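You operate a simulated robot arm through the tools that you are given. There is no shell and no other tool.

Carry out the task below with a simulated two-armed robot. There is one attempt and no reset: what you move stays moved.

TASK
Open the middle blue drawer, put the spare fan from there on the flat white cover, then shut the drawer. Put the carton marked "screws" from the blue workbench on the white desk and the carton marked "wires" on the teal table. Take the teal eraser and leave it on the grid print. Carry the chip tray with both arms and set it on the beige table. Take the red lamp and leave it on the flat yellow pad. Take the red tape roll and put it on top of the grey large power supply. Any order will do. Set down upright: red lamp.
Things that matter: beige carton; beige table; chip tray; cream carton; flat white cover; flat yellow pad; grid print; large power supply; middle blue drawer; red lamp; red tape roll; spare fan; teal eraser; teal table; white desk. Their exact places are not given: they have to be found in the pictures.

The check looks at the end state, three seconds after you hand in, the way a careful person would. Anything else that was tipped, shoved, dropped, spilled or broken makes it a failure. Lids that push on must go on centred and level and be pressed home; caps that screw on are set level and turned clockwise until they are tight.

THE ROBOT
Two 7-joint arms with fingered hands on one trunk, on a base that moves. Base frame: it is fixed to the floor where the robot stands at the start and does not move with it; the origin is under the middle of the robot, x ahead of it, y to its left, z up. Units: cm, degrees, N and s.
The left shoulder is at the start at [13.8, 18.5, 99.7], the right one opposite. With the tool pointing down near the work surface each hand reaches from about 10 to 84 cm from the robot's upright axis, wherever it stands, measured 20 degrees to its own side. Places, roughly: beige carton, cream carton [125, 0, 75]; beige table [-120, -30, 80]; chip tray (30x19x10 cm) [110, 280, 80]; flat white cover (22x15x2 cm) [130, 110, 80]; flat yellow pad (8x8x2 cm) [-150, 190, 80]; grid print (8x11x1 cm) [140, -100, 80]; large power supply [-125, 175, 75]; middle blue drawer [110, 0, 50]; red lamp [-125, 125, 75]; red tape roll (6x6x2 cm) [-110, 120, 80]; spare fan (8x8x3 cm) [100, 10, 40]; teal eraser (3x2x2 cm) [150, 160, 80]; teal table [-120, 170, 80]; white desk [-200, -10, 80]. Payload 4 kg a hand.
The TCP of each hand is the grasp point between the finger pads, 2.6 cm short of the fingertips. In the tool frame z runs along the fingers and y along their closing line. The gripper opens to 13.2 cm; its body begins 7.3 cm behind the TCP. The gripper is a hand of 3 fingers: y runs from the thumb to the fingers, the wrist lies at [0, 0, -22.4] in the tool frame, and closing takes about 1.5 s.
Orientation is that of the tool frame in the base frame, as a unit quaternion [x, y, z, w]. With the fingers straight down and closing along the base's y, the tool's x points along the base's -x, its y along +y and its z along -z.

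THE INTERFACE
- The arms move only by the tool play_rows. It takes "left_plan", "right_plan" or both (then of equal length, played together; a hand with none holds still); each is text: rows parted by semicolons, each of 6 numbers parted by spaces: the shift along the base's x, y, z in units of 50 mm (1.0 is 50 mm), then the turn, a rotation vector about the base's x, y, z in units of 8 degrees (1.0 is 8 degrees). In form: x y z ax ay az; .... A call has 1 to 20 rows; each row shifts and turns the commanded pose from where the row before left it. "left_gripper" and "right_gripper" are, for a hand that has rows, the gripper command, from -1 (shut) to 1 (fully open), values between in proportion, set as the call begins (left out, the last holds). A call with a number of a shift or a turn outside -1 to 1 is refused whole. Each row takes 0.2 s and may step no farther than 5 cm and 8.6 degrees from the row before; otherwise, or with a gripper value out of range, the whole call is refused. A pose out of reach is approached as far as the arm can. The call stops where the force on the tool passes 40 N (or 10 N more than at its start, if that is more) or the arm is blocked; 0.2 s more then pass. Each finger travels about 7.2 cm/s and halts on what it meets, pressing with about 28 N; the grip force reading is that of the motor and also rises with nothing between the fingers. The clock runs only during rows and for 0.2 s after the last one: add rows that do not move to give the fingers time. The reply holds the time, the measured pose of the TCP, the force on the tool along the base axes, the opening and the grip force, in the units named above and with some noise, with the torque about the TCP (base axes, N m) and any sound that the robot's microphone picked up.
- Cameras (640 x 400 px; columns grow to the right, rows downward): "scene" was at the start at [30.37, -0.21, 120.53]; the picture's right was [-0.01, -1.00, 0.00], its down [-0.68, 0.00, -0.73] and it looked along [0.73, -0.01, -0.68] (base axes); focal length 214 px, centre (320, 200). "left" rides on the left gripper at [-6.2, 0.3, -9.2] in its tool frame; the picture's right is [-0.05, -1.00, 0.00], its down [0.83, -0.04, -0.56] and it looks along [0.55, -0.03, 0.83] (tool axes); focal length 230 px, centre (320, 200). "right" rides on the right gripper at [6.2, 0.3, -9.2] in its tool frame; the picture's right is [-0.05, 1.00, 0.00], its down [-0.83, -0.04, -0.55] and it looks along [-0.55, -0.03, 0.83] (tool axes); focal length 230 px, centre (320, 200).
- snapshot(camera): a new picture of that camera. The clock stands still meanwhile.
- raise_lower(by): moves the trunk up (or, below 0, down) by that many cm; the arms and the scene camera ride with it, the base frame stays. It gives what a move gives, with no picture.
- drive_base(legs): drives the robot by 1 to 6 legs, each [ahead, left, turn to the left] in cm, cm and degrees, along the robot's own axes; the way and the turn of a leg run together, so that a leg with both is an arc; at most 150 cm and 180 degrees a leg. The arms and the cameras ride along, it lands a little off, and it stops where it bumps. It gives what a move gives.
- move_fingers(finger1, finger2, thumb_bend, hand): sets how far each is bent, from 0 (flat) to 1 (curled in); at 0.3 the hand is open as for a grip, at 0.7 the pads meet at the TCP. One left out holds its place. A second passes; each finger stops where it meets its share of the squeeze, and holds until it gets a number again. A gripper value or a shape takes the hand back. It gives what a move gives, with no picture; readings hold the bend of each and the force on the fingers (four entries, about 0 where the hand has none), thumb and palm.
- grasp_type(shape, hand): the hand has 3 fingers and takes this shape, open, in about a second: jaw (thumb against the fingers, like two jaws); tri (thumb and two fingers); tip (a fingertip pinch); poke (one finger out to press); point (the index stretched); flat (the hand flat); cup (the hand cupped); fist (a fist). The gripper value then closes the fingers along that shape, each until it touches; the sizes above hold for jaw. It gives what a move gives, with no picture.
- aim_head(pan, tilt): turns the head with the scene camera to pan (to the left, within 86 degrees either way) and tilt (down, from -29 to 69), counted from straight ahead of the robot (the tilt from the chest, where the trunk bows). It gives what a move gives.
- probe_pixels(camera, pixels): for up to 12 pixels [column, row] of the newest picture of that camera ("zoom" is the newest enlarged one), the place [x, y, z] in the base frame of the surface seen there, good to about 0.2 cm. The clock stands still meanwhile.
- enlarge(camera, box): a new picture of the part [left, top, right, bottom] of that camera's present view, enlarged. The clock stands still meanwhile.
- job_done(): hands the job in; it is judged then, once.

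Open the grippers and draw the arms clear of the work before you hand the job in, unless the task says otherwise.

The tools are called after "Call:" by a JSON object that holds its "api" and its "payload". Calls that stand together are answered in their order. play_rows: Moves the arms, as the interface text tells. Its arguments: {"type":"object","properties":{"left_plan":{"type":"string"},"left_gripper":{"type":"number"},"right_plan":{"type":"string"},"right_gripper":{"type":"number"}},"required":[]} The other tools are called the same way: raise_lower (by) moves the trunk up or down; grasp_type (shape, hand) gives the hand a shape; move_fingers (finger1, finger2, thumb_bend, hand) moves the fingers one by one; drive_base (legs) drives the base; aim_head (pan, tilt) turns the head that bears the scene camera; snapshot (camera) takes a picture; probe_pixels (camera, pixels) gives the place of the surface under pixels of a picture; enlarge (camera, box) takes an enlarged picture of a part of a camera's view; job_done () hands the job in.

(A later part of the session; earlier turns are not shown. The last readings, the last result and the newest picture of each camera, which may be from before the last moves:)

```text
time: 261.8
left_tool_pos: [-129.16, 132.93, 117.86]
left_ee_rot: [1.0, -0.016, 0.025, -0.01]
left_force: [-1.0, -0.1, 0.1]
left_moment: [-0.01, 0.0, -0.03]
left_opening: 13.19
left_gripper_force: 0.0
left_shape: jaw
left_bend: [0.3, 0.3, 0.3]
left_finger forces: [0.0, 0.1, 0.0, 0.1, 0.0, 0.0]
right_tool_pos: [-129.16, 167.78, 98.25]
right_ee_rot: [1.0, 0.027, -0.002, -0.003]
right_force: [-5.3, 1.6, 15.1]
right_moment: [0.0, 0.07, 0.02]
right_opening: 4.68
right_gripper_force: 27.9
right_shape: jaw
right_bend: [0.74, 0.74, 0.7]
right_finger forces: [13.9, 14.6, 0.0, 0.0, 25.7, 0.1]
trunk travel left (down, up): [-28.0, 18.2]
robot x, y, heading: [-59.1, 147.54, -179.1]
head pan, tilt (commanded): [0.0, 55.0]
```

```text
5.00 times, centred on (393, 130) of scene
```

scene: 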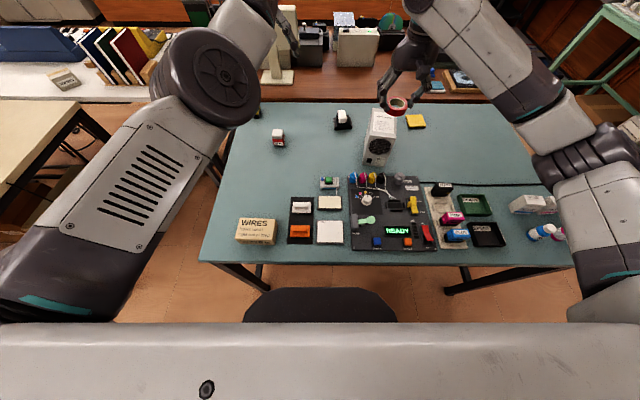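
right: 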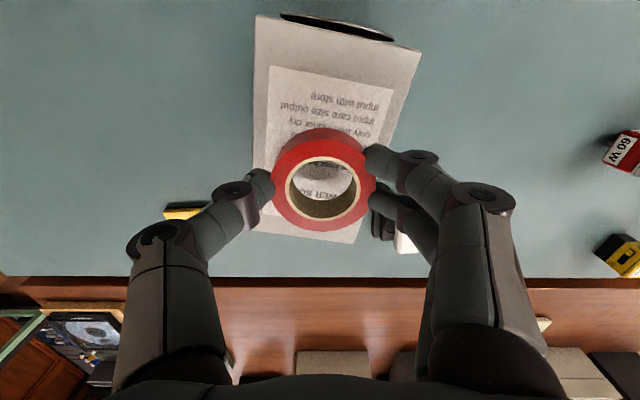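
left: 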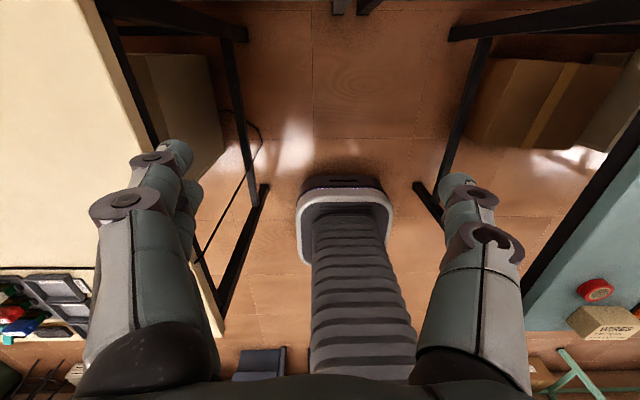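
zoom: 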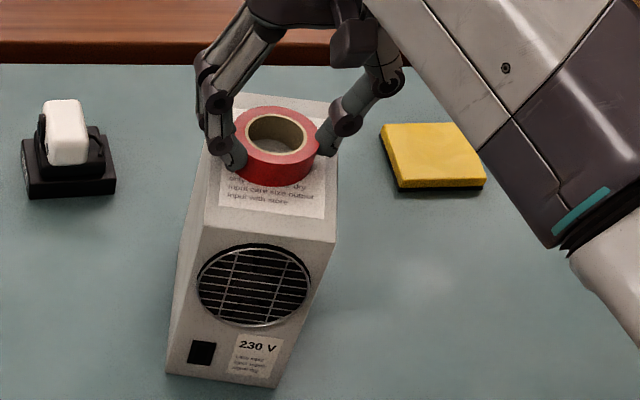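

Contact. Ease up slightly and open the fingers.

Call:
{"api": "play_rows", "payload": {"right_plan": "0 0 0.05 0 0 0; 0 0 0 0 0 0"}}

Call:
{"api": "play_rows", "payload": {"right_plan": "0 0 0 0 0 0; 0 0 0 0 0 0; 0 0 0 0 0 0; 0 0 0 0 0 0; 0 0 0 0 0 0; 0 0 0.2 0 0 0; 0 0 0.5 0 0 0; 0 0 0.7 0 0 0; 0 0 0 0 0 0", "right_gripper": 0.3}}

Call:
{"api": "enlarge", "payload": {"camera": "scene", "box": [345, 90, 441, 170]}}

Call:
{"api": "snapshot", "payload": {"camera": "right"}}

```text
time: 262.4
left_tool_pos: [-129.05, 132.89, 117.83]
left_ee_rot: [1.0, -0.016, 0.024, -0.01]
left_force: [-0.4, -1.3, -0.9]
left_moment: [0.02, 0.03, 0.0]
left_opening: 13.21
left_gripper_force: 0.0
left_shape: jaw
left_bend: [0.3, 0.3, 0.3]
left_finger forces: [0.1, 0.1, 0.1, 0.0, 0.1, 0.1]
right_tool_pos: [-129.27, 167.85, 98.04]
right_ee_rot: [1.0, 0.028, 0.0, -0.003]
right_force: [-2.9, 0.9, 10.4]
right_moment: [0.03, 0.03, -0.02]
right_opening: 4.68
right_gripper_force: 28.3
right_shape: jaw
right_bend: [0.74, 0.74, 0.7]
right_finger forces: [14.1, 14.9, 0.0, 0.0, 25.3, 0.1]
trunk travel left (down, up): [-28.0, 18.2]
robot x, y, heading: [-59.19, 147.81, -179.4]
head pan, tilt (commanded): [0.0, 55.0]
```

```text
time: 264.4
left_tool_pos: [-129.16, 132.97, 117.65]
left_ee_rot: [1.0, -0.015, 0.025, -0.01]
left_force: [-0.2, 0.0, 0.2]
left_moment: [0.0, 0.02, -0.01]
left_opening: 13.2
left_gripper_force: 0.1
left_shape: jaw
left_bend: [0.3, 0.3, 0.3]
left_finger forces: [0.0, 0.1, 0.0, 0.0, 0.0, 0.0]
right_tool_pos: [-129.37, 167.91, 105.21]
right_ee_rot: [1.0, 0.027, 0.0, -0.004]
right_force: [-0.5, 0.6, -0.3]
right_moment: [-0.01, 0.03, -0.01]
right_opening: 8.55
right_gripper_force: 0.1
right_shape: jaw
right_bend: [0.7, 0.7, 0.68]
right_finger forces: [0.1, 0.0, 0.0, 0.0, 0.0, 0.0]
trunk travel left (down, up): [-28.0, 18.2]
robot x, y, heading: [-59.29, 147.09, -179.0]
head pan, tilt (commanded): [0.0, 55.0]
```

```text
5.00 times, centred on (393, 130) of scene
```

zoom: 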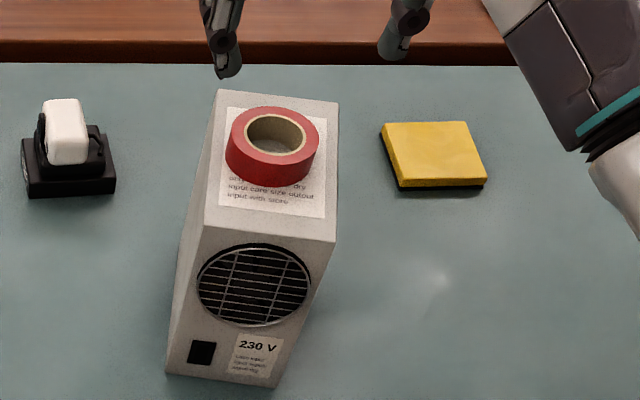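

```text
taken
```

right: 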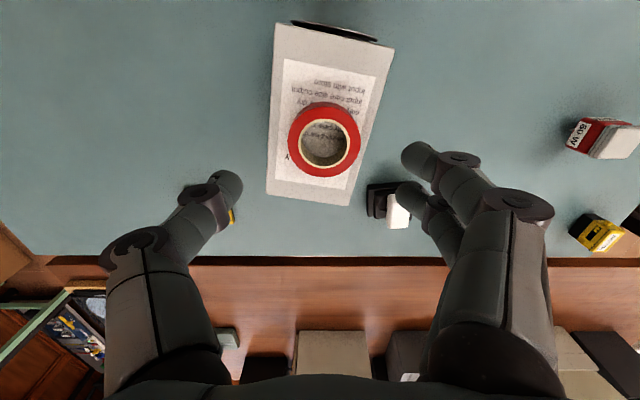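

The tape lies centred on the power supply. Now inspect the red lamp at scene (278,137).

Call:
{"api": "play_rows", "payload": {"right_plan": "0.3 0 0.7 0 0 0; 0.3 0 0.7 0 0 0; 0 0 0 0 0 0"}}

Call:
{"api": "enlarge", "payload": {"camera": "scene", "box": [255, 115, 303, 155]}}

Call:
{"api": "snapshot", "payload": {"camera": "left"}}

```text
time: 265.2
left_tool_pos: [-129.29, 132.84, 117.85]
left_ee_rot: [0.999, -0.016, 0.026, -0.01]
left_force: [0.7, -0.3, 0.9]
left_moment: [-0.01, 0.0, 0.01]
left_opening: 13.19
left_gripper_force: 0.0
left_shape: jaw
left_bend: [0.3, 0.3, 0.3]
left_finger forces: [0.0, 0.0, 0.0, 0.0, 0.0, 0.0]
right_tool_pos: [-126.6, 167.89, 112.08]
right_ee_rot: [1.0, 0.028, 0.001, -0.004]
right_force: [0.4, 0.1, -0.4]
right_moment: [0.01, 0.01, -0.02]
right_opening: 8.53
right_gripper_force: 0.1
right_shape: jaw
right_bend: [0.7, 0.7, 0.68]
right_finger forces: [0.0, 0.0, 0.0, 0.0, 0.0, 0.1]
trunk travel left (down, up): [-28.0, 18.2]
robot x, y, heading: [-59.6, 147.53, -179.1]
head pan, tilt (commanded): [0.0, 55.0]
```

```text
10.00 times, centred on (279, 135) of scene
```

zoom: 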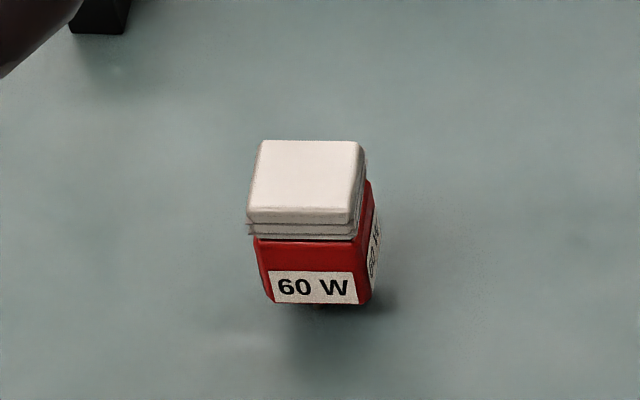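

```text
taken
```

left: 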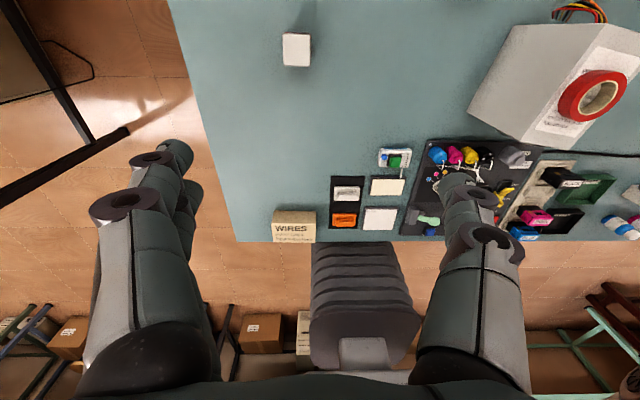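

Probe the lamp's extents: white top, red body, and foot.

Call:
{"api": "probe_pixels", "payload": {"camera": "zoom", "pixels": [[262, 145], [355, 145], [252, 205], [348, 212], [300, 175], [300, 232], [262, 250], [350, 255], [272, 298], [355, 300], [372, 240], [312, 306]]}}

Call:
{"api": "probe_pixels", "payload": {"camera": "left", "pixels": [[297, 48], [285, 35], [309, 35], [286, 62], [308, 64], [292, 67], [296, 71]]}}

```text
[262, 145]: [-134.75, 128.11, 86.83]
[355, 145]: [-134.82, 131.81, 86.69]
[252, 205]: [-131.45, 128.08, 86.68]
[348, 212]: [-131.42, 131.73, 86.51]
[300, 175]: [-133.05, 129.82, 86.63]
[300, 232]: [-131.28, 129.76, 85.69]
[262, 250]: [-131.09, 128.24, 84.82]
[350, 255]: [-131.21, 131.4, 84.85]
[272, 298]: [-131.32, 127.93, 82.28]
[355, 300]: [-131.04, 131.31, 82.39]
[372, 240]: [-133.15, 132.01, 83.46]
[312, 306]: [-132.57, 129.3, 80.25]
```

```text
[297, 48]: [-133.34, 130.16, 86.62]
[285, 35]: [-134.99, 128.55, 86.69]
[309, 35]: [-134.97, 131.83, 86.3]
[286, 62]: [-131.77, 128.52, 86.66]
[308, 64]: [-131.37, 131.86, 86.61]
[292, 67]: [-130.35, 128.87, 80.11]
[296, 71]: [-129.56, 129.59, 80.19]
```

Lamp: ~3.7×4.1 cm, centre (−133.1,130), z 80.2–86.7, standing on a narrow foot. I'll grasp it with the right hand leaning 30° (so the far pad is reachable), keeping it upright. Strafe left 32 cm and tilt the hand.

Call:
{"api": "drive_base", "payload": {"legs": [[0, 30, -0.5]]}}

Call:
{"api": "play_rows", "payload": {"right_plan": "0.5 0 0 0 0.94 0; 0.5 0 0 0 0.94 0; 0 0 0 0 0.94 0; 0 0 0 0 0.94 0; 0 0 0 0 0 -0.4; 0 0 0 0 0 0", "right_gripper": 0.2}}

Call:
{"api": "snapshot", "payload": {"camera": "right"}}

Call:
{"api": "snapshot", "payload": {"camera": "scene"}}

```text
time: 267.3
left_tool_pos: [-128.13, 106.37, 117.81]
left_ee_rot: [0.999, -0.032, 0.024, -0.011]
left_force: [0.6, -0.5, 1.0]
left_moment: [0.03, 0.01, 0.01]
left_opening: 13.2
left_gripper_force: 0.0
left_shape: jaw
left_bend: [0.3, 0.3, 0.3]
left_finger forces: [0.0, 0.1, 0.0, 0.1, 0.0, 0.1]
right_tool_pos: [-124.36, 141.03, 112.29]
right_ee_rot: [1.0, 0.014, -0.001, -0.003]
right_force: [0.3, 1.1, 0.3]
right_moment: [0.05, -0.02, 0.01]
right_opening: 8.53
right_gripper_force: 0.1
right_shape: jaw
right_bend: [0.7, 0.7, 0.68]
right_finger forces: [0.0, 0.1, 0.0, 0.1, 0.1, 0.0]
trunk travel left (down, up): [-28.0, 18.2]
robot x, y, heading: [-57.36, 118.66, 179.2]
head pan, tilt (commanded): [0.0, 55.0]
stopped in leg 1: the robot was blocked; the commanded pose is now the measured one
```

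```text
time: 268.7
left_tool_pos: [-128.35, 106.71, 117.66]
left_ee_rot: [0.999, -0.032, 0.025, -0.009]
left_force: [0.8, 0.0, 0.1]
left_moment: [0.0, -0.01, 0.0]
left_opening: 13.2
left_gripper_force: 0.0
left_shape: jaw
left_bend: [0.3, 0.3, 0.3]
left_finger forces: [0.0, 0.0, 0.1, 0.0, 0.1, 0.0]
right_tool_pos: [-119.54, 141.39, 112.12]
right_ee_rot: [0.966, -0.015, -0.258, -0.012]
right_force: [0.4, 0.5, 0.0]
right_moment: [0.02, 0.05, 0.0]
right_opening: 7.95
right_gripper_force: 0.1
right_shape: jaw
right_bend: [0.71, 0.71, 0.71]
right_finger forces: [0.1, 0.1, 0.1, 0.0, 0.1, 0.0]
trunk travel left (down, up): [-28.0, 18.2]
robot x, y, heading: [-57.91, 118.9, 179.2]
head pan, tilt (commanded): [0.0, 55.0]
```

```text
taken
```

right: 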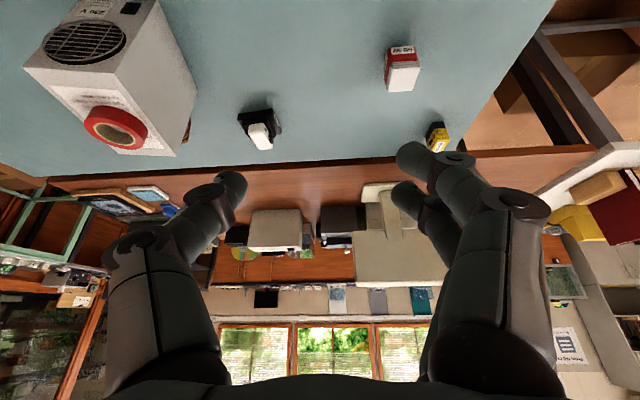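

```text
taken
```

scene: 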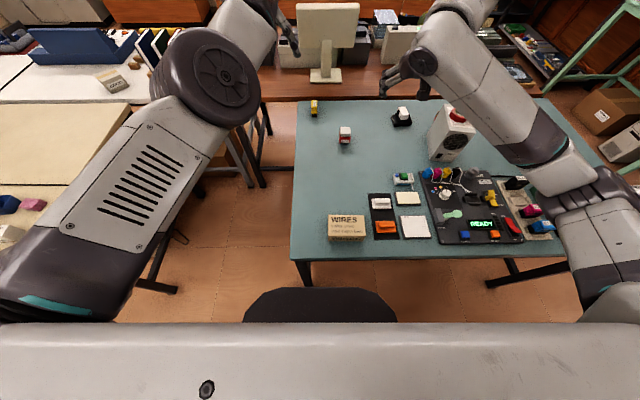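

The base was blocked, likely by the table's corner leg. I check that the table hasn't shifted by re-probing known points.

Call:
{"api": "enlarge", "payload": {"camera": "scene", "box": [290, 85, 510, 270]}}

Call:
{"api": "probe_pixels", "payload": {"camera": "scene", "pixels": [[345, 127], [340, 260], [300, 257], [328, 215], [363, 214], [410, 199], [306, 270]]}}

```text
2.16 times, centred on (400, 178) of scene
```

zoom: 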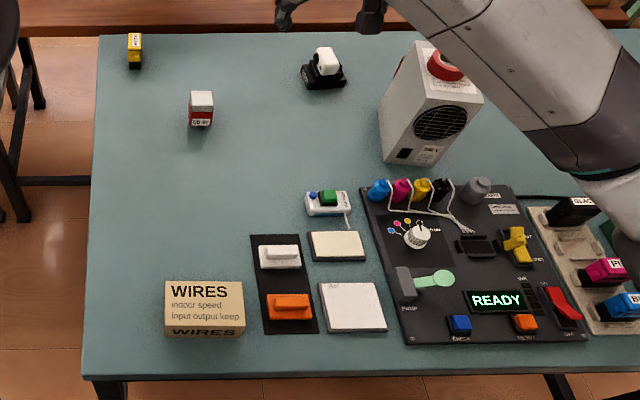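

```text
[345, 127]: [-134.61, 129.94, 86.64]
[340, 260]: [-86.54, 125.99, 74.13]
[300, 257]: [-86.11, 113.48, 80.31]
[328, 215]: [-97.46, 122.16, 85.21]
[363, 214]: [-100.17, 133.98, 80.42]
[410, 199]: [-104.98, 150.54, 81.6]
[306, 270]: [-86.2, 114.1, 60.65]
```

No shift of the table or its items. I back off 3 cm, then bring the tilted right hand above the lamp.

Call:
{"api": "drive_base", "payload": {"legs": [[-3, 0, 0.8]]}}

Call:
{"api": "play_rows", "payload": {"right_plan": "-0.64 -0.45 -0.45 0 0 0; -0.64 -0.45 -0.45 0 0 0; -0.64 -0.45 -0.45 0 0 0; -0.64 -0.45 -0.45 0 0 0; -0.64 -0.45 -0.45 0 0 0; 0 0 0 0 0 0"}}

Call:
{"api": "snapshot", "payload": {"camera": "right"}}

```text
time: 269.5
left_tool_pos: [-125.61, 105.73, 117.42]
left_ee_rot: [0.999, -0.024, 0.028, -0.009]
left_force: [-0.9, 0.0, -1.1]
left_moment: [0.0, -0.04, 0.02]
left_opening: 13.2
left_gripper_force: 0.1
left_shape: jaw
left_bend: [0.3, 0.3, 0.3]
left_finger forces: [0.0, 0.1, 0.0, 0.0, 0.0, 0.1]
right_tool_pos: [-117.39, 140.56, 111.85]
right_ee_rot: [0.966, -0.008, -0.257, -0.012]
right_force: [0.2, -0.3, -0.2]
right_moment: [-0.01, -0.02, 0.03]
right_opening: 8.0
right_gripper_force: 0.1
right_shape: jaw
right_bend: [0.71, 0.71, 0.71]
right_finger forces: [0.0, 0.0, 0.1, 0.0, 0.1, 0.0]
trunk travel left (down, up): [-28.0, 18.2]
robot x, y, heading: [-55.26, 119.03, -180.1]
head pan, tilt (commanded): [0.0, 55.0]
```

```text
time: 270.9
left_tool_pos: [-125.13, 105.69, 117.8]
left_ee_rot: [0.999, -0.024, 0.025, -0.009]
left_force: [0.0, 0.4, 0.7]
left_moment: [-0.01, 0.0, 0.02]
left_opening: 13.17
left_gripper_force: 0.0
left_shape: jaw
left_bend: [0.3, 0.3, 0.3]
left_finger forces: [0.0, 0.0, 0.0, 0.1, 0.0, 0.0]
right_tool_pos: [-133.08, 128.95, 100.88]
right_ee_rot: [0.966, -0.008, -0.259, -0.012]
right_force: [-0.3, -0.3, -0.3]
right_moment: [-0.02, -0.02, -0.02]
right_opening: 7.95
right_gripper_force: 0.0
right_shape: jaw
right_bend: [0.71, 0.71, 0.71]
right_finger forces: [0.0, 0.0, 0.1, 0.0, 0.0, 0.0]
trunk travel left (down, up): [-28.0, 18.2]
robot x, y, heading: [-54.78, 119.03, -180.0]
head pan, tilt (commanded): [0.0, 55.0]
```

```text
taken
```

right: 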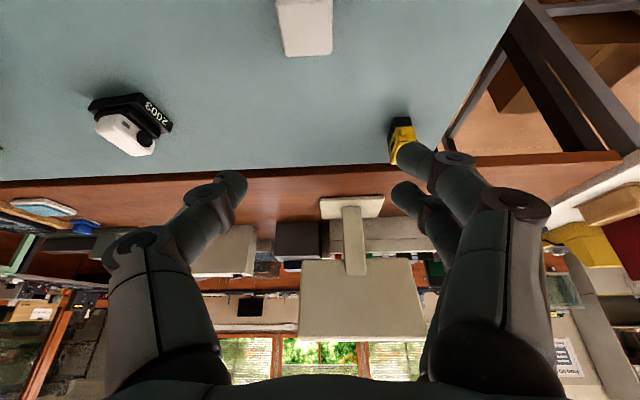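

Lamp appears slightly left; shift +1 cm in y and descend to z≈88.

Call:
{"api": "play_rows", "payload": {"right_plan": "0.06 0.2 -0.5 0 0 0; 0 0 -0.6 0 0 0; 0 0 -0.6 0 0 0; 0 0 -0.5 0 0 0; 0 0 -0.3 0 0 0; 0 0 0 0 0 0"}}

Call:
{"api": "snapshot", "payload": {"camera": "right"}}

Call:
{"api": "enlarge", "payload": {"camera": "scene", "box": [300, 80, 420, 160]}}

```text
time: 272.3
left_tool_pos: [-125.18, 105.59, 117.67]
left_ee_rot: [0.999, -0.024, 0.026, -0.009]
left_force: [-0.3, 0.5, -0.3]
left_moment: [0.0, -0.01, 0.01]
left_opening: 13.2
left_gripper_force: 0.0
left_shape: jaw
left_bend: [0.3, 0.3, 0.3]
left_finger forces: [0.0, 0.0, 0.0, 0.1, 0.0, 0.0]
right_tool_pos: [-132.81, 129.96, 88.26]
right_ee_rot: [0.966, -0.008, -0.259, -0.011]
right_force: [0.2, 0.1, 0.0]
right_moment: [-0.01, -0.02, -0.03]
right_opening: 7.97
right_gripper_force: 0.1
right_shape: jaw
right_bend: [0.71, 0.71, 0.71]
right_finger forces: [0.1, 0.0, 0.1, 0.0, 0.0, 0.0]
trunk travel left (down, up): [-28.0, 18.2]
robot x, y, heading: [-54.8, 119.08, -180.2]
head pan, tilt (commanded): [0.0, 55.0]
```

```text
taken
```

right: 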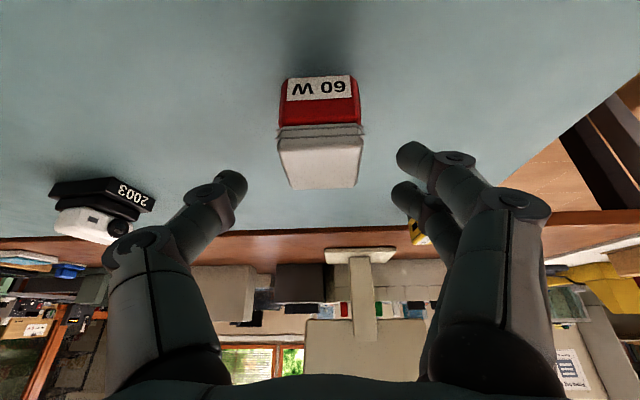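

```text
5.00 times, centred on (360, 120) of scene
```

zoom: 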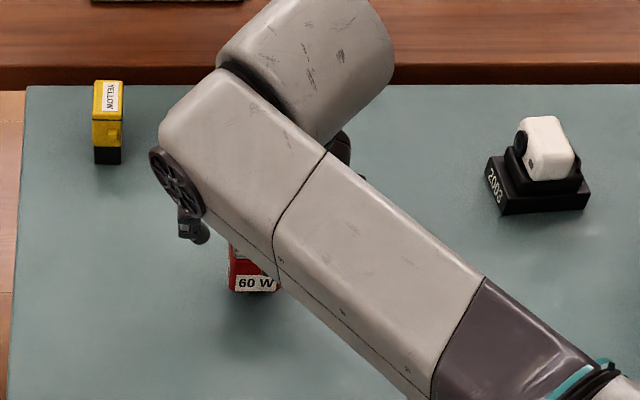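

Centred. Descend to z≈84.2.

Call:
{"api": "play_rows", "payload": {"right_plan": "0 0 -0.3 0 0 0; 0 0 -0.3 0 0 0; 0 0 -0.2 0 0 0; 0 0 0 0 0 0"}}

Call:
{"api": "snapshot", "payload": {"camera": "right"}}

```text
time: 273.3
left_tool_pos: [-125.08, 105.69, 117.66]
left_ee_rot: [0.999, -0.025, 0.026, -0.009]
left_force: [0.0, 0.6, -0.6]
left_moment: [0.02, 0.01, -0.03]
left_opening: 13.21
left_gripper_force: 0.0
left_shape: jaw
left_bend: [0.3, 0.3, 0.3]
left_finger forces: [0.0, 0.0, 0.0, 0.0, 0.0, 0.0]
right_tool_pos: [-132.82, 130.22, 84.3]
right_ee_rot: [0.966, -0.008, -0.259, -0.012]
right_force: [-0.4, -0.4, 0.4]
right_moment: [-0.04, -0.03, -0.01]
right_opening: 7.97
right_gripper_force: 0.1
right_shape: jaw
right_bend: [0.71, 0.71, 0.71]
right_finger forces: [0.1, 0.1, 0.1, 0.0, 0.0, 0.0]
trunk travel left (down, up): [-28.0, 18.2]
robot x, y, heading: [-54.88, 119.2, -179.8]
head pan, tilt (commanded): [0.0, 55.0]
```

```text
taken
```

right: 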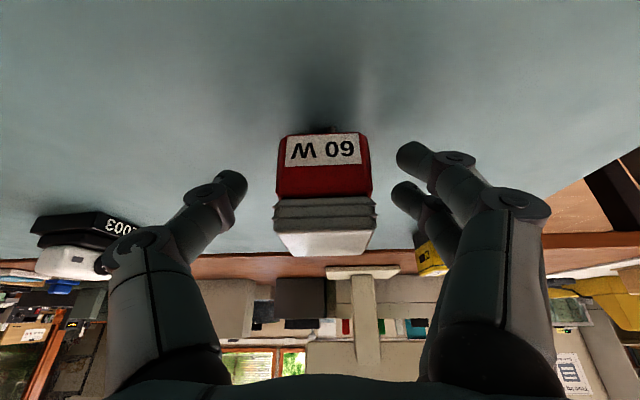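

Fingertips line up with the red body. Close.

Call:
{"api": "play_rows", "payload": {"right_plan": "0 0 0 0 0 0; 0 0 0 0 0 0; 0 0 0 0 0 0; 0 0 0 0 0 0; 0 0 0 0 0 0; 0 0 0 0 0 0", "right_gripper": -1}}

Call:
{"api": "snapshot", "payload": {"camera": "right"}}

```text
time: 274.7
left_tool_pos: [-125.19, 105.6, 117.74]
left_ee_rot: [0.999, -0.023, 0.026, -0.008]
left_force: [0.0, -0.1, -0.9]
left_moment: [0.03, 0.02, 0.03]
left_opening: 13.17
left_gripper_force: 0.0
left_shape: jaw
left_bend: [0.3, 0.3, 0.3]
left_finger forces: [0.0, 0.0, 0.0, 0.0, 0.0, 0.1]
right_tool_pos: [-132.88, 130.13, 84.31]
right_ee_rot: [0.966, -0.008, -0.259, -0.012]
right_force: [0.0, 0.5, 0.2]
right_moment: [0.0, -0.01, 0.02]
right_opening: 3.6
right_gripper_force: 28.0
right_shape: jaw
right_bend: [0.73, 0.73, 0.7]
right_finger forces: [12.6, 12.8, 0.0, 0.0, 25.5, 0.0]
trunk travel left (down, up): [-28.0, 18.2]
robot x, y, heading: [-54.86, 119.07, -179.8]
head pan, tilt (commanded): [0.0, 55.0]
```

```text
taken
```

right: 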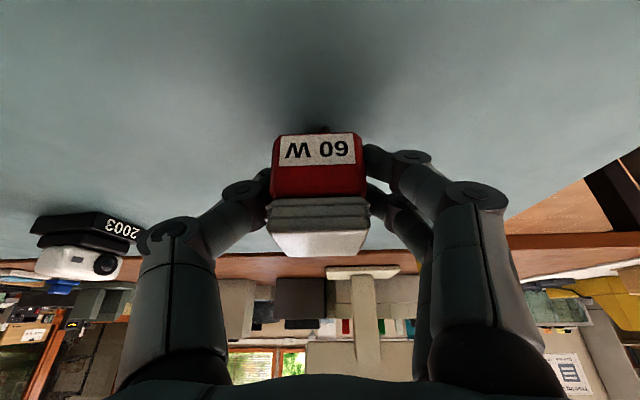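

Lamp gripped at 3.6 cm, forces balanced. Lift slowly and check its attitude.

Call:
{"api": "play_rows", "payload": {"right_plan": "0 0 0.15 0 0 0; 0 0 0.3 0 0 0; 0 0 0.5 0 0 0; 0 0 0.7 0 0 0; 0 0 0.7 0 0 0; 0 0 0.7 0 0 0; 0 0 0.7 0 0 0; 0 0 0.7 0 0 0; 0 0 0.7 0 0 0; 0 0 0 0 0 0"}}

Call:
{"api": "snapshot", "payload": {"camera": "right"}}

Call:
{"api": "enlarge", "payload": {"camera": "scene", "box": [300, 60, 420, 140]}}

```text
time: 276.9
left_tool_pos: [-125.11, 105.66, 117.63]
left_ee_rot: [0.999, -0.024, 0.027, -0.009]
left_force: [0.3, 0.1, 0.2]
left_moment: [-0.01, 0.0, 0.0]
left_opening: 13.18
left_gripper_force: 0.1
left_shape: jaw
left_bend: [0.3, 0.3, 0.3]
left_finger forces: [0.1, 0.0, 0.1, 0.0, 0.1, 0.0]
right_tool_pos: [-132.67, 130.24, 110.06]
right_ee_rot: [0.966, -0.007, -0.258, -0.011]
right_force: [0.3, 1.0, -2.3]
right_moment: [0.01, -0.01, 0.0]
right_opening: 3.58
right_gripper_force: 27.9
right_shape: jaw
right_bend: [0.73, 0.73, 0.7]
right_finger forces: [12.7, 12.8, 0.0, 0.0, 25.5, 0.1]
trunk travel left (down, up): [-28.0, 18.2]
robot x, y, heading: [-55.03, 119.22, -179.9]
head pan, tilt (commanded): [0.0, 55.0]
```

```text
taken
```

right: 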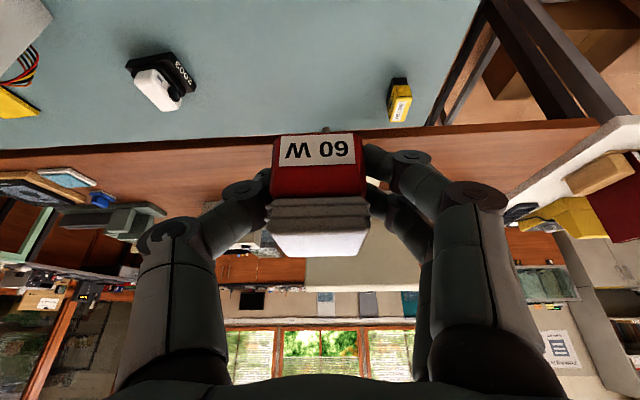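

```text
5.00 times, centred on (360, 100) of scene
```

zoom: 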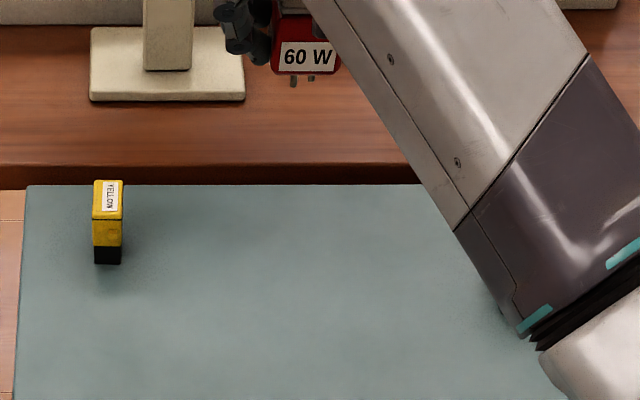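

The lamp hangs upright; it stands on two pins, so it must be set down level. Drive right 51 cm along the table.

Call:
{"api": "drive_base", "payload": {"legs": [[0, -51, 0]]}}

Call:
{"api": "snapshot", "payload": {"camera": "right"}}

Call:
{"api": "snapshot", "payload": {"camera": "scene"}}

```text
time: 280.0
left_tool_pos: [-125.07, 158.13, 117.67]
left_ee_rot: [0.999, -0.028, 0.026, -0.009]
left_force: [0.0, 0.6, 0.9]
left_moment: [-0.04, -0.02, -0.02]
left_opening: 13.2
left_gripper_force: 0.1
left_shape: jaw
left_bend: [0.3, 0.3, 0.3]
left_finger forces: [0.0, 0.0, 0.0, 0.0, 0.0, 0.0]
right_tool_pos: [-132.42, 182.78, 110.08]
right_ee_rot: [0.966, -0.011, -0.258, -0.012]
right_force: [-0.6, -0.2, -0.1]
right_moment: [0.0, -0.02, 0.02]
right_opening: 3.59
right_gripper_force: 27.5
right_shape: jaw
right_bend: [0.73, 0.73, 0.7]
right_finger forces: [12.5, 12.9, 0.0, 0.0, 25.4, 0.0]
trunk travel left (down, up): [-28.0, 18.2]
robot x, y, heading: [-54.47, 170.74, 179.6]
head pan, tilt (commanded): [0.0, 55.0]
```

```text
taken
```

right: 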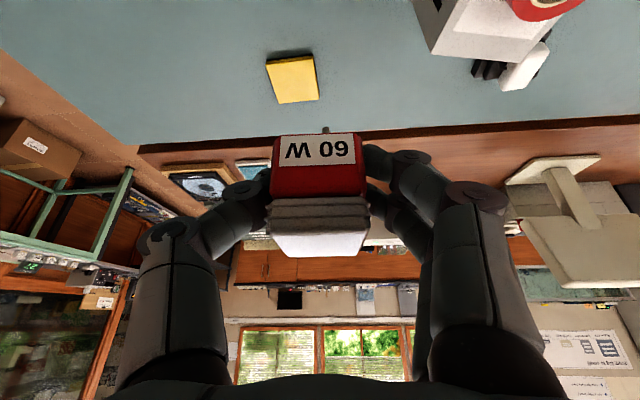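

```text
taken
```

scene: 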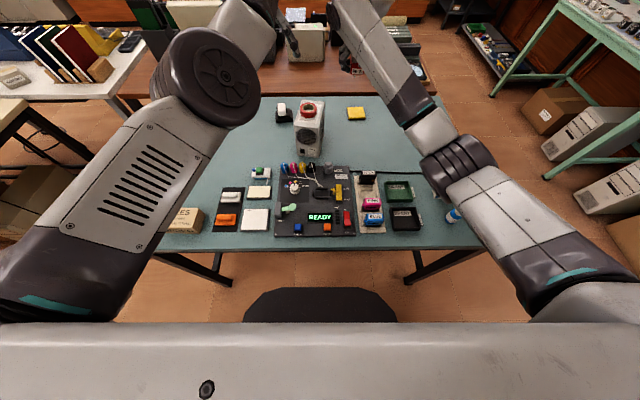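

Yellow pad is at right-camera (292,80). Probe its corners.

Call:
{"api": "probe_pixels", "payload": {"camera": "right", "pixels": [[269, 65], [312, 60], [278, 100], [316, 95], [293, 80], [320, 127], [300, 165], [320, 235]]}}

Call:
{"api": "probe_pixels", "payload": {"camera": "scene", "pixels": [[357, 113], [349, 108], [363, 107], [350, 119], [366, 118]]}}

```text
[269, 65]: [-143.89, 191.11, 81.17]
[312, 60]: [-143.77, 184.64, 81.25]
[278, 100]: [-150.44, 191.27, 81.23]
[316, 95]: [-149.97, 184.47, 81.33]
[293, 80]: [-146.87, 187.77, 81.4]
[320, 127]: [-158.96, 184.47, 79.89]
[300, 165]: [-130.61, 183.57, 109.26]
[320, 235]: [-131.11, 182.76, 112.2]
```

```text
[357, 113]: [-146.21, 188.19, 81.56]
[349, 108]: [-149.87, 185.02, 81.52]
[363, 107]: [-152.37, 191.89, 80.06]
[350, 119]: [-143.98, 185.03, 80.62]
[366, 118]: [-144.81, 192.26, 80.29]
```

Pad: x −143.6…−150.6, y 184.2…191.5, z 81.5; target lamp centre (−147.1,187.9). Drive 6 cm ahead and lower the trunk 8 cm.

Call:
{"api": "drive_base", "payload": {"legs": [[6, 0, 0]]}}

Call:
{"api": "raise_lower", "payload": {"by": -8}}

Call:
{"api": "snapshot", "payload": {"camera": "right"}}

```text
time: 280.9
left_tool_pos: [-130.65, 158.3, 117.88]
left_ee_rot: [0.999, -0.029, 0.025, -0.009]
left_force: [0.2, 0.0, 0.5]
left_moment: [0.0, 0.03, 0.01]
left_opening: 13.19
left_gripper_force: 0.1
left_shape: jaw
left_bend: [0.3, 0.3, 0.3]
left_finger forces: [0.0, 0.0, 0.0, 0.0, 0.0, 0.1]
right_tool_pos: [-138.0, 182.97, 110.51]
right_ee_rot: [0.965, -0.013, -0.261, -0.013]
right_force: [-0.8, -0.4, -0.2]
right_moment: [-0.02, 0.01, 0.0]
right_opening: 3.58
right_gripper_force: 28.0
right_shape: jaw
right_bend: [0.73, 0.73, 0.7]
right_finger forces: [12.6, 12.9, 0.1, 0.0, 25.5, 0.1]
trunk travel left (down, up): [-28.0, 18.2]
robot x, y, heading: [-60.58, 171.08, 179.6]
head pan, tilt (commanded): [0.0, 55.0]
```

```text
time: 282.1
left_tool_pos: [-133.06, 158.24, 103.58]
left_ee_rot: [0.997, -0.029, 0.07, -0.01]
left_force: [0.3, 0.4, 0.3]
left_moment: [-0.01, 0.01, -0.01]
left_opening: 13.19
left_gripper_force: 0.1
left_shape: jaw
left_bend: [0.3, 0.3, 0.3]
left_finger forces: [0.0, 0.1, 0.0, 0.0, 0.0, 0.0]
right_tool_pos: [-138.26, 182.97, 102.11]
right_ee_rot: [0.966, -0.013, -0.259, -0.013]
right_force: [-0.3, -0.5, -1.5]
right_moment: [-0.01, -0.02, 0.03]
right_opening: 3.57
right_gripper_force: 28.1
right_shape: jaw
right_bend: [0.73, 0.73, 0.7]
right_finger forces: [12.6, 12.8, 0.0, 0.0, 25.4, 0.1]
trunk travel left (down, up): [-20.0, 26.2]
robot x, y, heading: [-60.47, 171.2, 179.6]
head pan, tilt (commanded): [0.0, 55.0]
```

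```text
taken
```

right: 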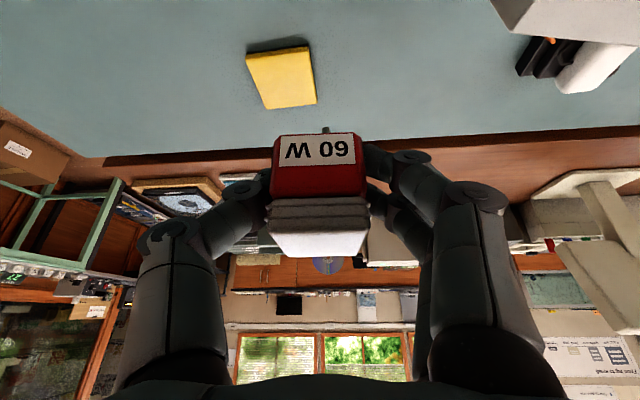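

The left hand sagged to z≈103.6 near the power supply. I move it up and away (−y) first, keeping the right still.

Call:
{"api": "play_rows", "payload": {"left_plan": "0 0 0.7 0 0 0; 0 -0.2 0.7 0 0 0; 0.1 -0.4 0.7 0 0 0; 0.1 -0.5 0.7 0 0 0; 0.1 -0.5 0.6 0 0 0; 0 0 0 0 0 0"}}

Call:
{"api": "snapshot", "payload": {"camera": "left"}}

Call:
{"api": "snapshot", "payload": {"camera": "scene"}}

```text
time: 283.5
left_tool_pos: [-133.92, 155.02, 121.29]
left_ee_rot: [0.999, -0.044, -0.006, -0.017]
left_force: [-0.5, -0.3, -0.4]
left_moment: [0.03, -0.02, 0.0]
left_opening: 13.2
left_gripper_force: 0.1
left_shape: jaw
left_bend: [0.3, 0.3, 0.3]
left_finger forces: [0.0, 0.0, 0.0, 0.1, 0.0, 0.0]
left hand out of reach, approached as far as the arm can: row 4, 5
right_tool_pos: [-138.32, 182.92, 102.07]
right_ee_rot: [0.966, -0.012, -0.259, -0.012]
right_force: [1.1, 0.1, -0.3]
right_moment: [-0.01, -0.03, -0.03]
right_opening: 3.61
right_gripper_force: 28.2
right_shape: jaw
right_bend: [0.73, 0.73, 0.7]
right_finger forces: [12.5, 12.8, 0.1, 0.2, 25.4, 0.1]
trunk travel left (down, up): [-20.0, 26.2]
robot x, y, heading: [-60.29, 170.97, 179.3]
head pan, tilt (commanded): [0.0, 55.0]
```

```text
taken
```

left: 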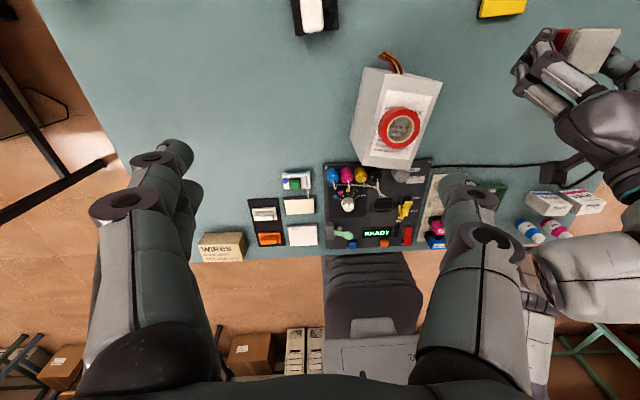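

```text
taken
```

scene: 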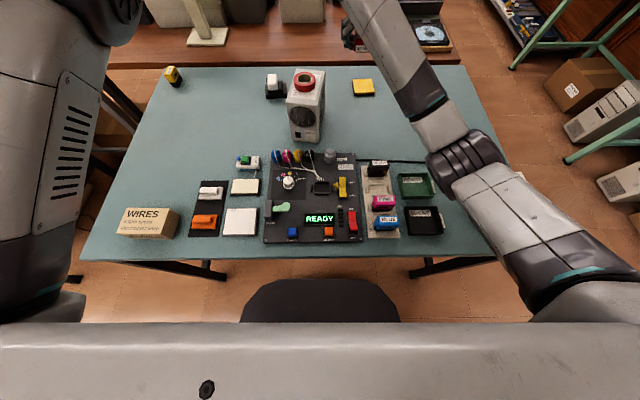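

Left is clear at z 121. Now move the lamp over the pad centre.

Call:
{"api": "play_rows", "payload": {"right_plan": "-0.43 0.25 0 0 0 0; -0.43 0.25 0 0 0 0; -0.43 0.25 0 0 0 0; -0.43 0.25 0 0 0 0; 0 0 -0.5 0 0 0; 0 0 -0.5 0 0 0; 0 0 0 0 0 0"}}

Call:
{"api": "snapshot", "payload": {"camera": "right"}}

Call:
{"api": "enlarge", "payload": {"camera": "scene", "box": [320, 30, 416, 110]}}

```text
time: 285.1
left_tool_pos: [-133.73, 154.88, 121.53]
left_ee_rot: [0.999, -0.043, -0.005, -0.017]
left_force: [0.0, -0.4, 0.1]
left_moment: [0.01, 0.01, 0.0]
left_opening: 13.22
left_gripper_force: 0.0
left_shape: jaw
left_bend: [0.3, 0.3, 0.3]
left_finger forces: [0.1, 0.0, 0.0, 0.1, 0.1, 0.0]
right_tool_pos: [-146.79, 188.01, 97.21]
right_ee_rot: [0.966, -0.013, -0.259, -0.013]
right_force: [0.5, 0.5, -1.3]
right_moment: [0.02, 0.03, 0.0]
right_opening: 3.59
right_gripper_force: 28.1
right_shape: jaw
right_bend: [0.73, 0.73, 0.7]
right_finger forces: [12.6, 12.8, 0.1, 0.0, 25.4, 0.1]
trunk travel left (down, up): [-20.0, 26.2]
robot x, y, heading: [-60.32, 170.85, 179.4]
head pan, tilt (commanded): [0.0, 55.0]
```

```text
taken
```

right: 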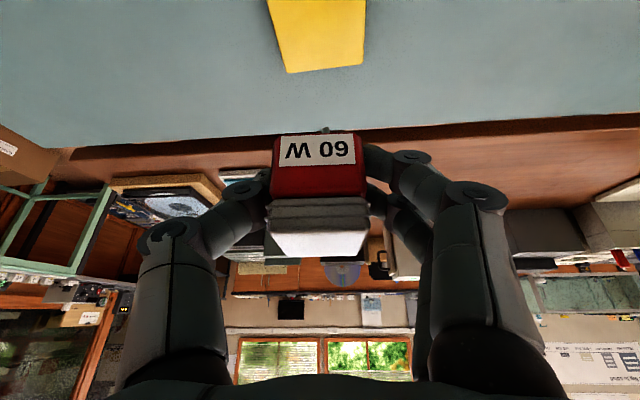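

```text
5.00 times, centred on (368, 70) of scene
```

zoom: 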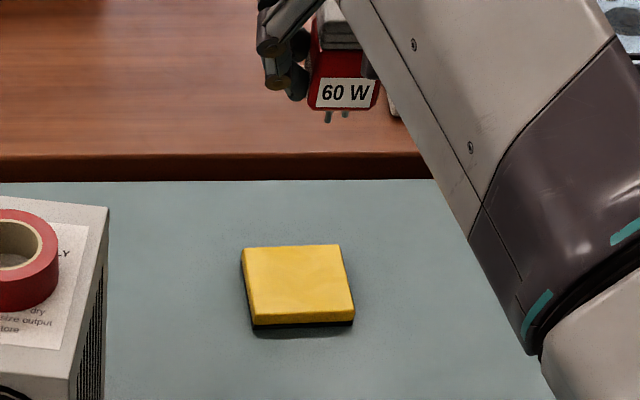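

Reached over the pad. Descend to z≈88.

Call:
{"api": "play_rows", "payload": {"right_plan": "0 0 -0.5 0 0 0; 0 0 -0.5 0 0 0; 0 0 -0.5 0 0 0; 0 0 -0.3 0 0 0; 0 0 0 0 0 0"}}

Call:
{"api": "snapshot", "payload": {"camera": "right"}}

Call:
{"api": "enlarge", "payload": {"camera": "scene", "box": [320, 50, 416, 130]}}

```text
time: 286.3
left_tool_pos: [-133.87, 154.9, 121.41]
left_ee_rot: [0.999, -0.044, -0.005, -0.016]
left_force: [-0.1, 0.5, -0.2]
left_moment: [-0.03, 0.02, 0.0]
left_opening: 13.2
left_gripper_force: 0.1
left_shape: jaw
left_bend: [0.3, 0.3, 0.3]
left_finger forces: [0.1, 0.0, 0.0, 0.0, 0.0, 0.0]
right_tool_pos: [-146.83, 187.79, 88.2]
right_ee_rot: [0.966, -0.012, -0.259, -0.012]
right_force: [-0.6, -0.2, -0.9]
right_moment: [-0.01, 0.0, -0.04]
right_opening: 3.59
right_gripper_force: 28.6
right_shape: jaw
right_bend: [0.73, 0.73, 0.7]
right_finger forces: [12.6, 12.8, 0.1, 0.0, 25.3, 0.0]
trunk travel left (down, up): [-20.0, 26.2]
robot x, y, heading: [-60.76, 170.9, 179.6]
head pan, tilt (commanded): [0.0, 55.0]
```

```text
taken
```

right: 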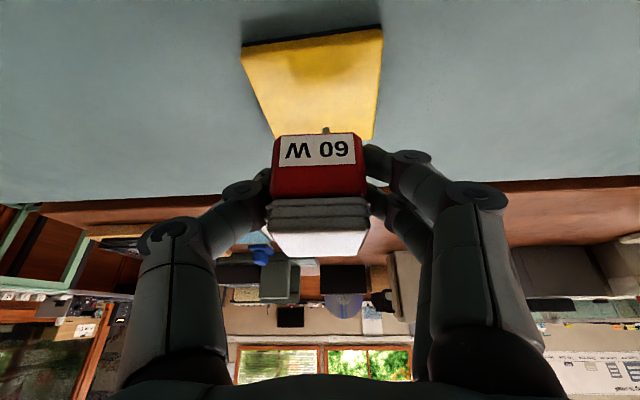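

```text
5.00 times, centred on (368, 90) of scene
```

zoom: 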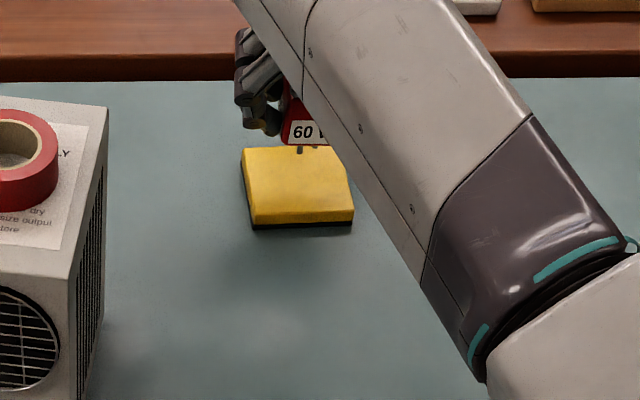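

Continue slowly toward contact (expected near z≈85.6).

Call:
{"api": "play_rows", "payload": {"right_plan": "0 0 -0.2 0 0 0; 0 0 -0.15 0 0 0; 0 0 -0.08 0 0 0; 0 0 0 0 0 0"}}

Call:
{"api": "snapshot", "payload": {"camera": "right"}}

```text
time: 287.3
left_tool_pos: [-133.84, 154.78, 121.51]
left_ee_rot: [0.999, -0.044, -0.005, -0.016]
left_force: [-0.5, 0.2, 0.3]
left_moment: [-0.01, -0.02, 0.04]
left_opening: 13.18
left_gripper_force: 0.0
left_shape: jaw
left_bend: [0.3, 0.3, 0.3]
left_finger forces: [0.0, 0.1, 0.1, 0.1, 0.0, 0.1]
right_tool_pos: [-146.88, 187.89, 86.04]
right_ee_rot: [0.966, -0.013, -0.259, -0.013]
right_force: [1.0, 0.0, -0.8]
right_moment: [0.0, -0.02, 0.0]
right_opening: 3.58
right_gripper_force: 27.8
right_shape: jaw
right_bend: [0.73, 0.73, 0.7]
right_finger forces: [12.6, 12.8, 0.0, 0.0, 25.5, 0.0]
trunk travel left (down, up): [-20.0, 26.2]
robot x, y, heading: [-60.18, 171.29, 179.7]
head pan, tilt (commanded): [0.0, 55.0]
```

```text
taken
```

right: 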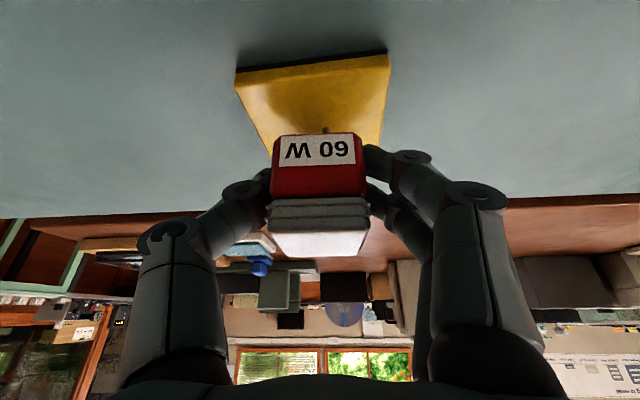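

Call:
{"api": "play_rows", "payload": {"right_plan": "0 0 -0.05 0 0 0; 0 0 0 0 0 0"}}

Call:
{"api": "play_rows", "payload": {"right_plan": "0 0 -0.05 0 0 0; 0 0 0 0 0 0"}}

```text
time: 287.9
left_tool_pos: [-133.86, 154.78, 121.45]
left_ee_rot: [0.999, -0.044, -0.007, -0.017]
left_force: [1.1, -0.4, 0.3]
left_moment: [0.02, 0.02, -0.01]
left_opening: 13.22
left_gripper_force: 0.1
left_shape: jaw
left_bend: [0.3, 0.3, 0.3]
left_finger forces: [0.1, 0.0, 0.0, 0.1, 0.0, 0.0]
right_tool_pos: [-146.94, 187.86, 85.72]
right_ee_rot: [0.966, -0.013, -0.259, -0.012]
right_force: [0.2, 0.4, -1.3]
right_moment: [-0.01, -0.02, -0.02]
right_opening: 3.57
right_gripper_force: 28.0
right_shape: jaw
right_bend: [0.73, 0.73, 0.7]
right_finger forces: [12.6, 12.8, 0.0, 0.1, 25.5, 0.0]
trunk travel left (down, up): [-20.0, 26.2]
robot x, y, heading: [-60.73, 171.39, 180.0]
head pan, tilt (commanded): [0.0, 55.0]
```

```text
time: 288.5
left_tool_pos: [-133.7, 154.81, 121.49]
left_ee_rot: [0.999, -0.044, -0.006, -0.017]
left_force: [-0.6, -0.5, 0.3]
left_moment: [-0.02, 0.0, 0.06]
left_opening: 13.21
left_gripper_force: 0.2
left_shape: jaw
left_bend: [0.3, 0.3, 0.3]
left_finger forces: [0.0, 0.0, 0.0, 0.0, 0.0, 0.0]
right_tool_pos: [-146.8, 187.92, 85.62]
right_ee_rot: [0.966, -0.012, -0.259, -0.013]
right_force: [-0.6, 0.7, 1.6]
right_moment: [-0.01, 0.03, 0.03]
right_opening: 3.59
right_gripper_force: 28.0
right_shape: jaw
right_bend: [0.73, 0.73, 0.7]
right_finger forces: [12.7, 12.9, 0.0, 0.1, 25.8, 0.1]
trunk travel left (down, up): [-20.0, 26.2]
robot x, y, heading: [-60.61, 171.0, 179.5]
head pan, tilt (commanded): [0.0, 55.0]
```

Pins just touch (+1.6 N). Press 0.1 cm more and open the fingers.

Call:
{"api": "play_rows", "payload": {"right_plan": "0 0 -0.02 0 0 0; 0 0 0 0 0 0"}}

Call:
{"api": "play_rows", "payload": {"right_plan": "0 0 0 0 0 0; 0 0 0 0 0 0; 0 0 0 0 0 0; 0 0 0 0 0 0; 0 0 0 0 0 0", "right_gripper": 0.2}}

Call:
{"api": "snapshot", "payload": {"camera": "right"}}

```text
time: 289.1
left_tool_pos: [-133.79, 154.78, 121.43]
left_ee_rot: [0.999, -0.044, -0.006, -0.017]
left_force: [-0.4, 0.2, -0.5]
left_moment: [0.02, -0.02, 0.0]
left_opening: 13.22
left_gripper_force: 0.1
left_shape: jaw
left_bend: [0.3, 0.3, 0.3]
left_finger forces: [0.0, 0.0, 0.1, 0.1, 0.1, 0.0]
right_tool_pos: [-146.78, 187.84, 85.54]
right_ee_rot: [0.965, -0.012, -0.26, -0.011]
right_force: [-1.6, -0.7, 6.9]
right_moment: [-0.03, 0.05, -0.02]
right_opening: 3.61
right_gripper_force: 28.0
right_shape: jaw
right_bend: [0.74, 0.73, 0.7]
right_finger forces: [13.3, 13.3, 0.0, 0.0, 26.2, 0.0]
trunk travel left (down, up): [-20.0, 26.2]
robot x, y, heading: [-60.11, 170.87, 179.5]
head pan, tilt (commanded): [0.0, 55.0]
```

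```text
time: 290.3
left_tool_pos: [-133.78, 154.86, 121.41]
left_ee_rot: [0.999, -0.043, -0.005, -0.016]
left_force: [-0.5, -1.1, -0.1]
left_moment: [-0.01, 0.02, 0.01]
left_opening: 13.22
left_gripper_force: 0.0
left_shape: jaw
left_bend: [0.3, 0.3, 0.3]
left_finger forces: [0.1, 0.1, 0.0, 0.0, 0.0, 0.0]
right_tool_pos: [-146.9, 187.93, 85.32]
right_ee_rot: [0.966, -0.013, -0.259, -0.013]
right_force: [0.5, 0.5, 0.3]
right_moment: [0.01, 0.0, 0.0]
right_opening: 7.89
right_gripper_force: 0.1
right_shape: jaw
right_bend: [0.71, 0.71, 0.71]
right_finger forces: [0.0, 0.0, 0.1, 0.0, 0.0, 0.1]
trunk travel left (down, up): [-20.0, 26.2]
robot x, y, heading: [-60.7, 170.9, 179.3]
head pan, tilt (commanded): [0.0, 55.0]
```

```text
taken
```

right: 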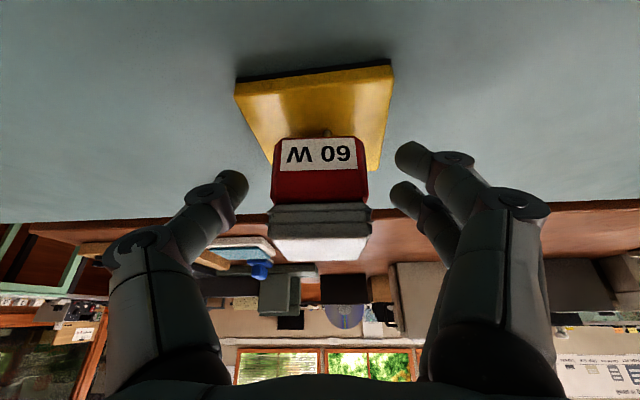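

The lamp stands upright on the pad. Withdraw the hand straight up.

Call:
{"api": "play_rows", "payload": {"right_plan": "0 0 0.2 0 0 0; 0 0 0.3 0 0 0; 0 0 0.5 0 0 0; 0 0 0.7 0 0 0; 0.2 0 0.7 0 0 0; 0.4 0 0.7 0 0 0; 0 0 0 0 0 0"}}

Call:
{"api": "snapshot", "payload": {"camera": "right"}}

Call:
{"api": "enlarge", "payload": {"camera": "scene", "box": [280, 50, 400, 150]}}

```text
time: 291.9
left_tool_pos: [-133.93, 154.84, 121.37]
left_ee_rot: [0.999, -0.043, -0.005, -0.017]
left_force: [0.4, 1.1, -0.1]
left_moment: [0.01, 0.01, -0.03]
left_opening: 13.2
left_gripper_force: 0.1
left_shape: jaw
left_bend: [0.3, 0.3, 0.3]
left_finger forces: [0.0, 0.0, 0.1, 0.0, 0.1, 0.1]
right_tool_pos: [-143.77, 188.13, 100.79]
right_ee_rot: [0.966, -0.012, -0.258, -0.013]
right_force: [-0.5, 0.0, 0.6]
right_moment: [0.03, 0.01, 0.0]
right_opening: 7.84
right_gripper_force: 0.1
right_shape: jaw
right_bend: [0.71, 0.71, 0.71]
right_finger forces: [0.1, 0.0, 0.0, 0.0, 0.1, 0.0]
trunk travel left (down, up): [-20.0, 26.2]
robot x, y, heading: [-60.21, 171.24, 179.3]
head pan, tilt (commanded): [0.0, 55.0]
```

```text
taken
```

right: 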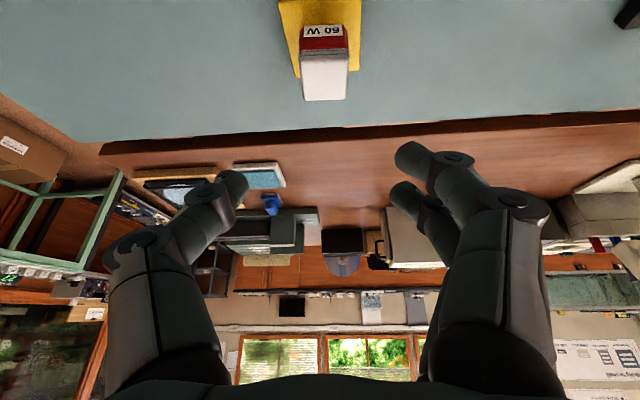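

```text
4.00 times, centred on (340, 100) of scene
```

zoom: 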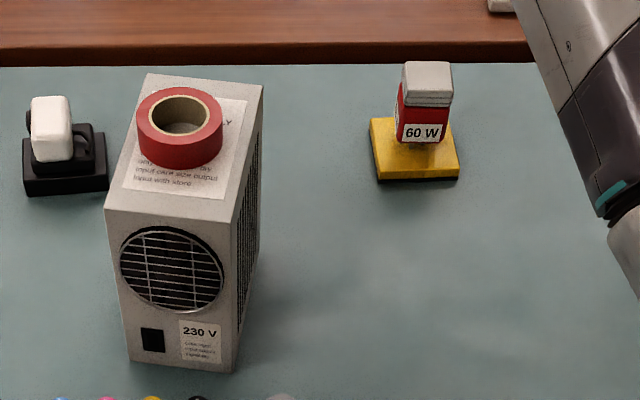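

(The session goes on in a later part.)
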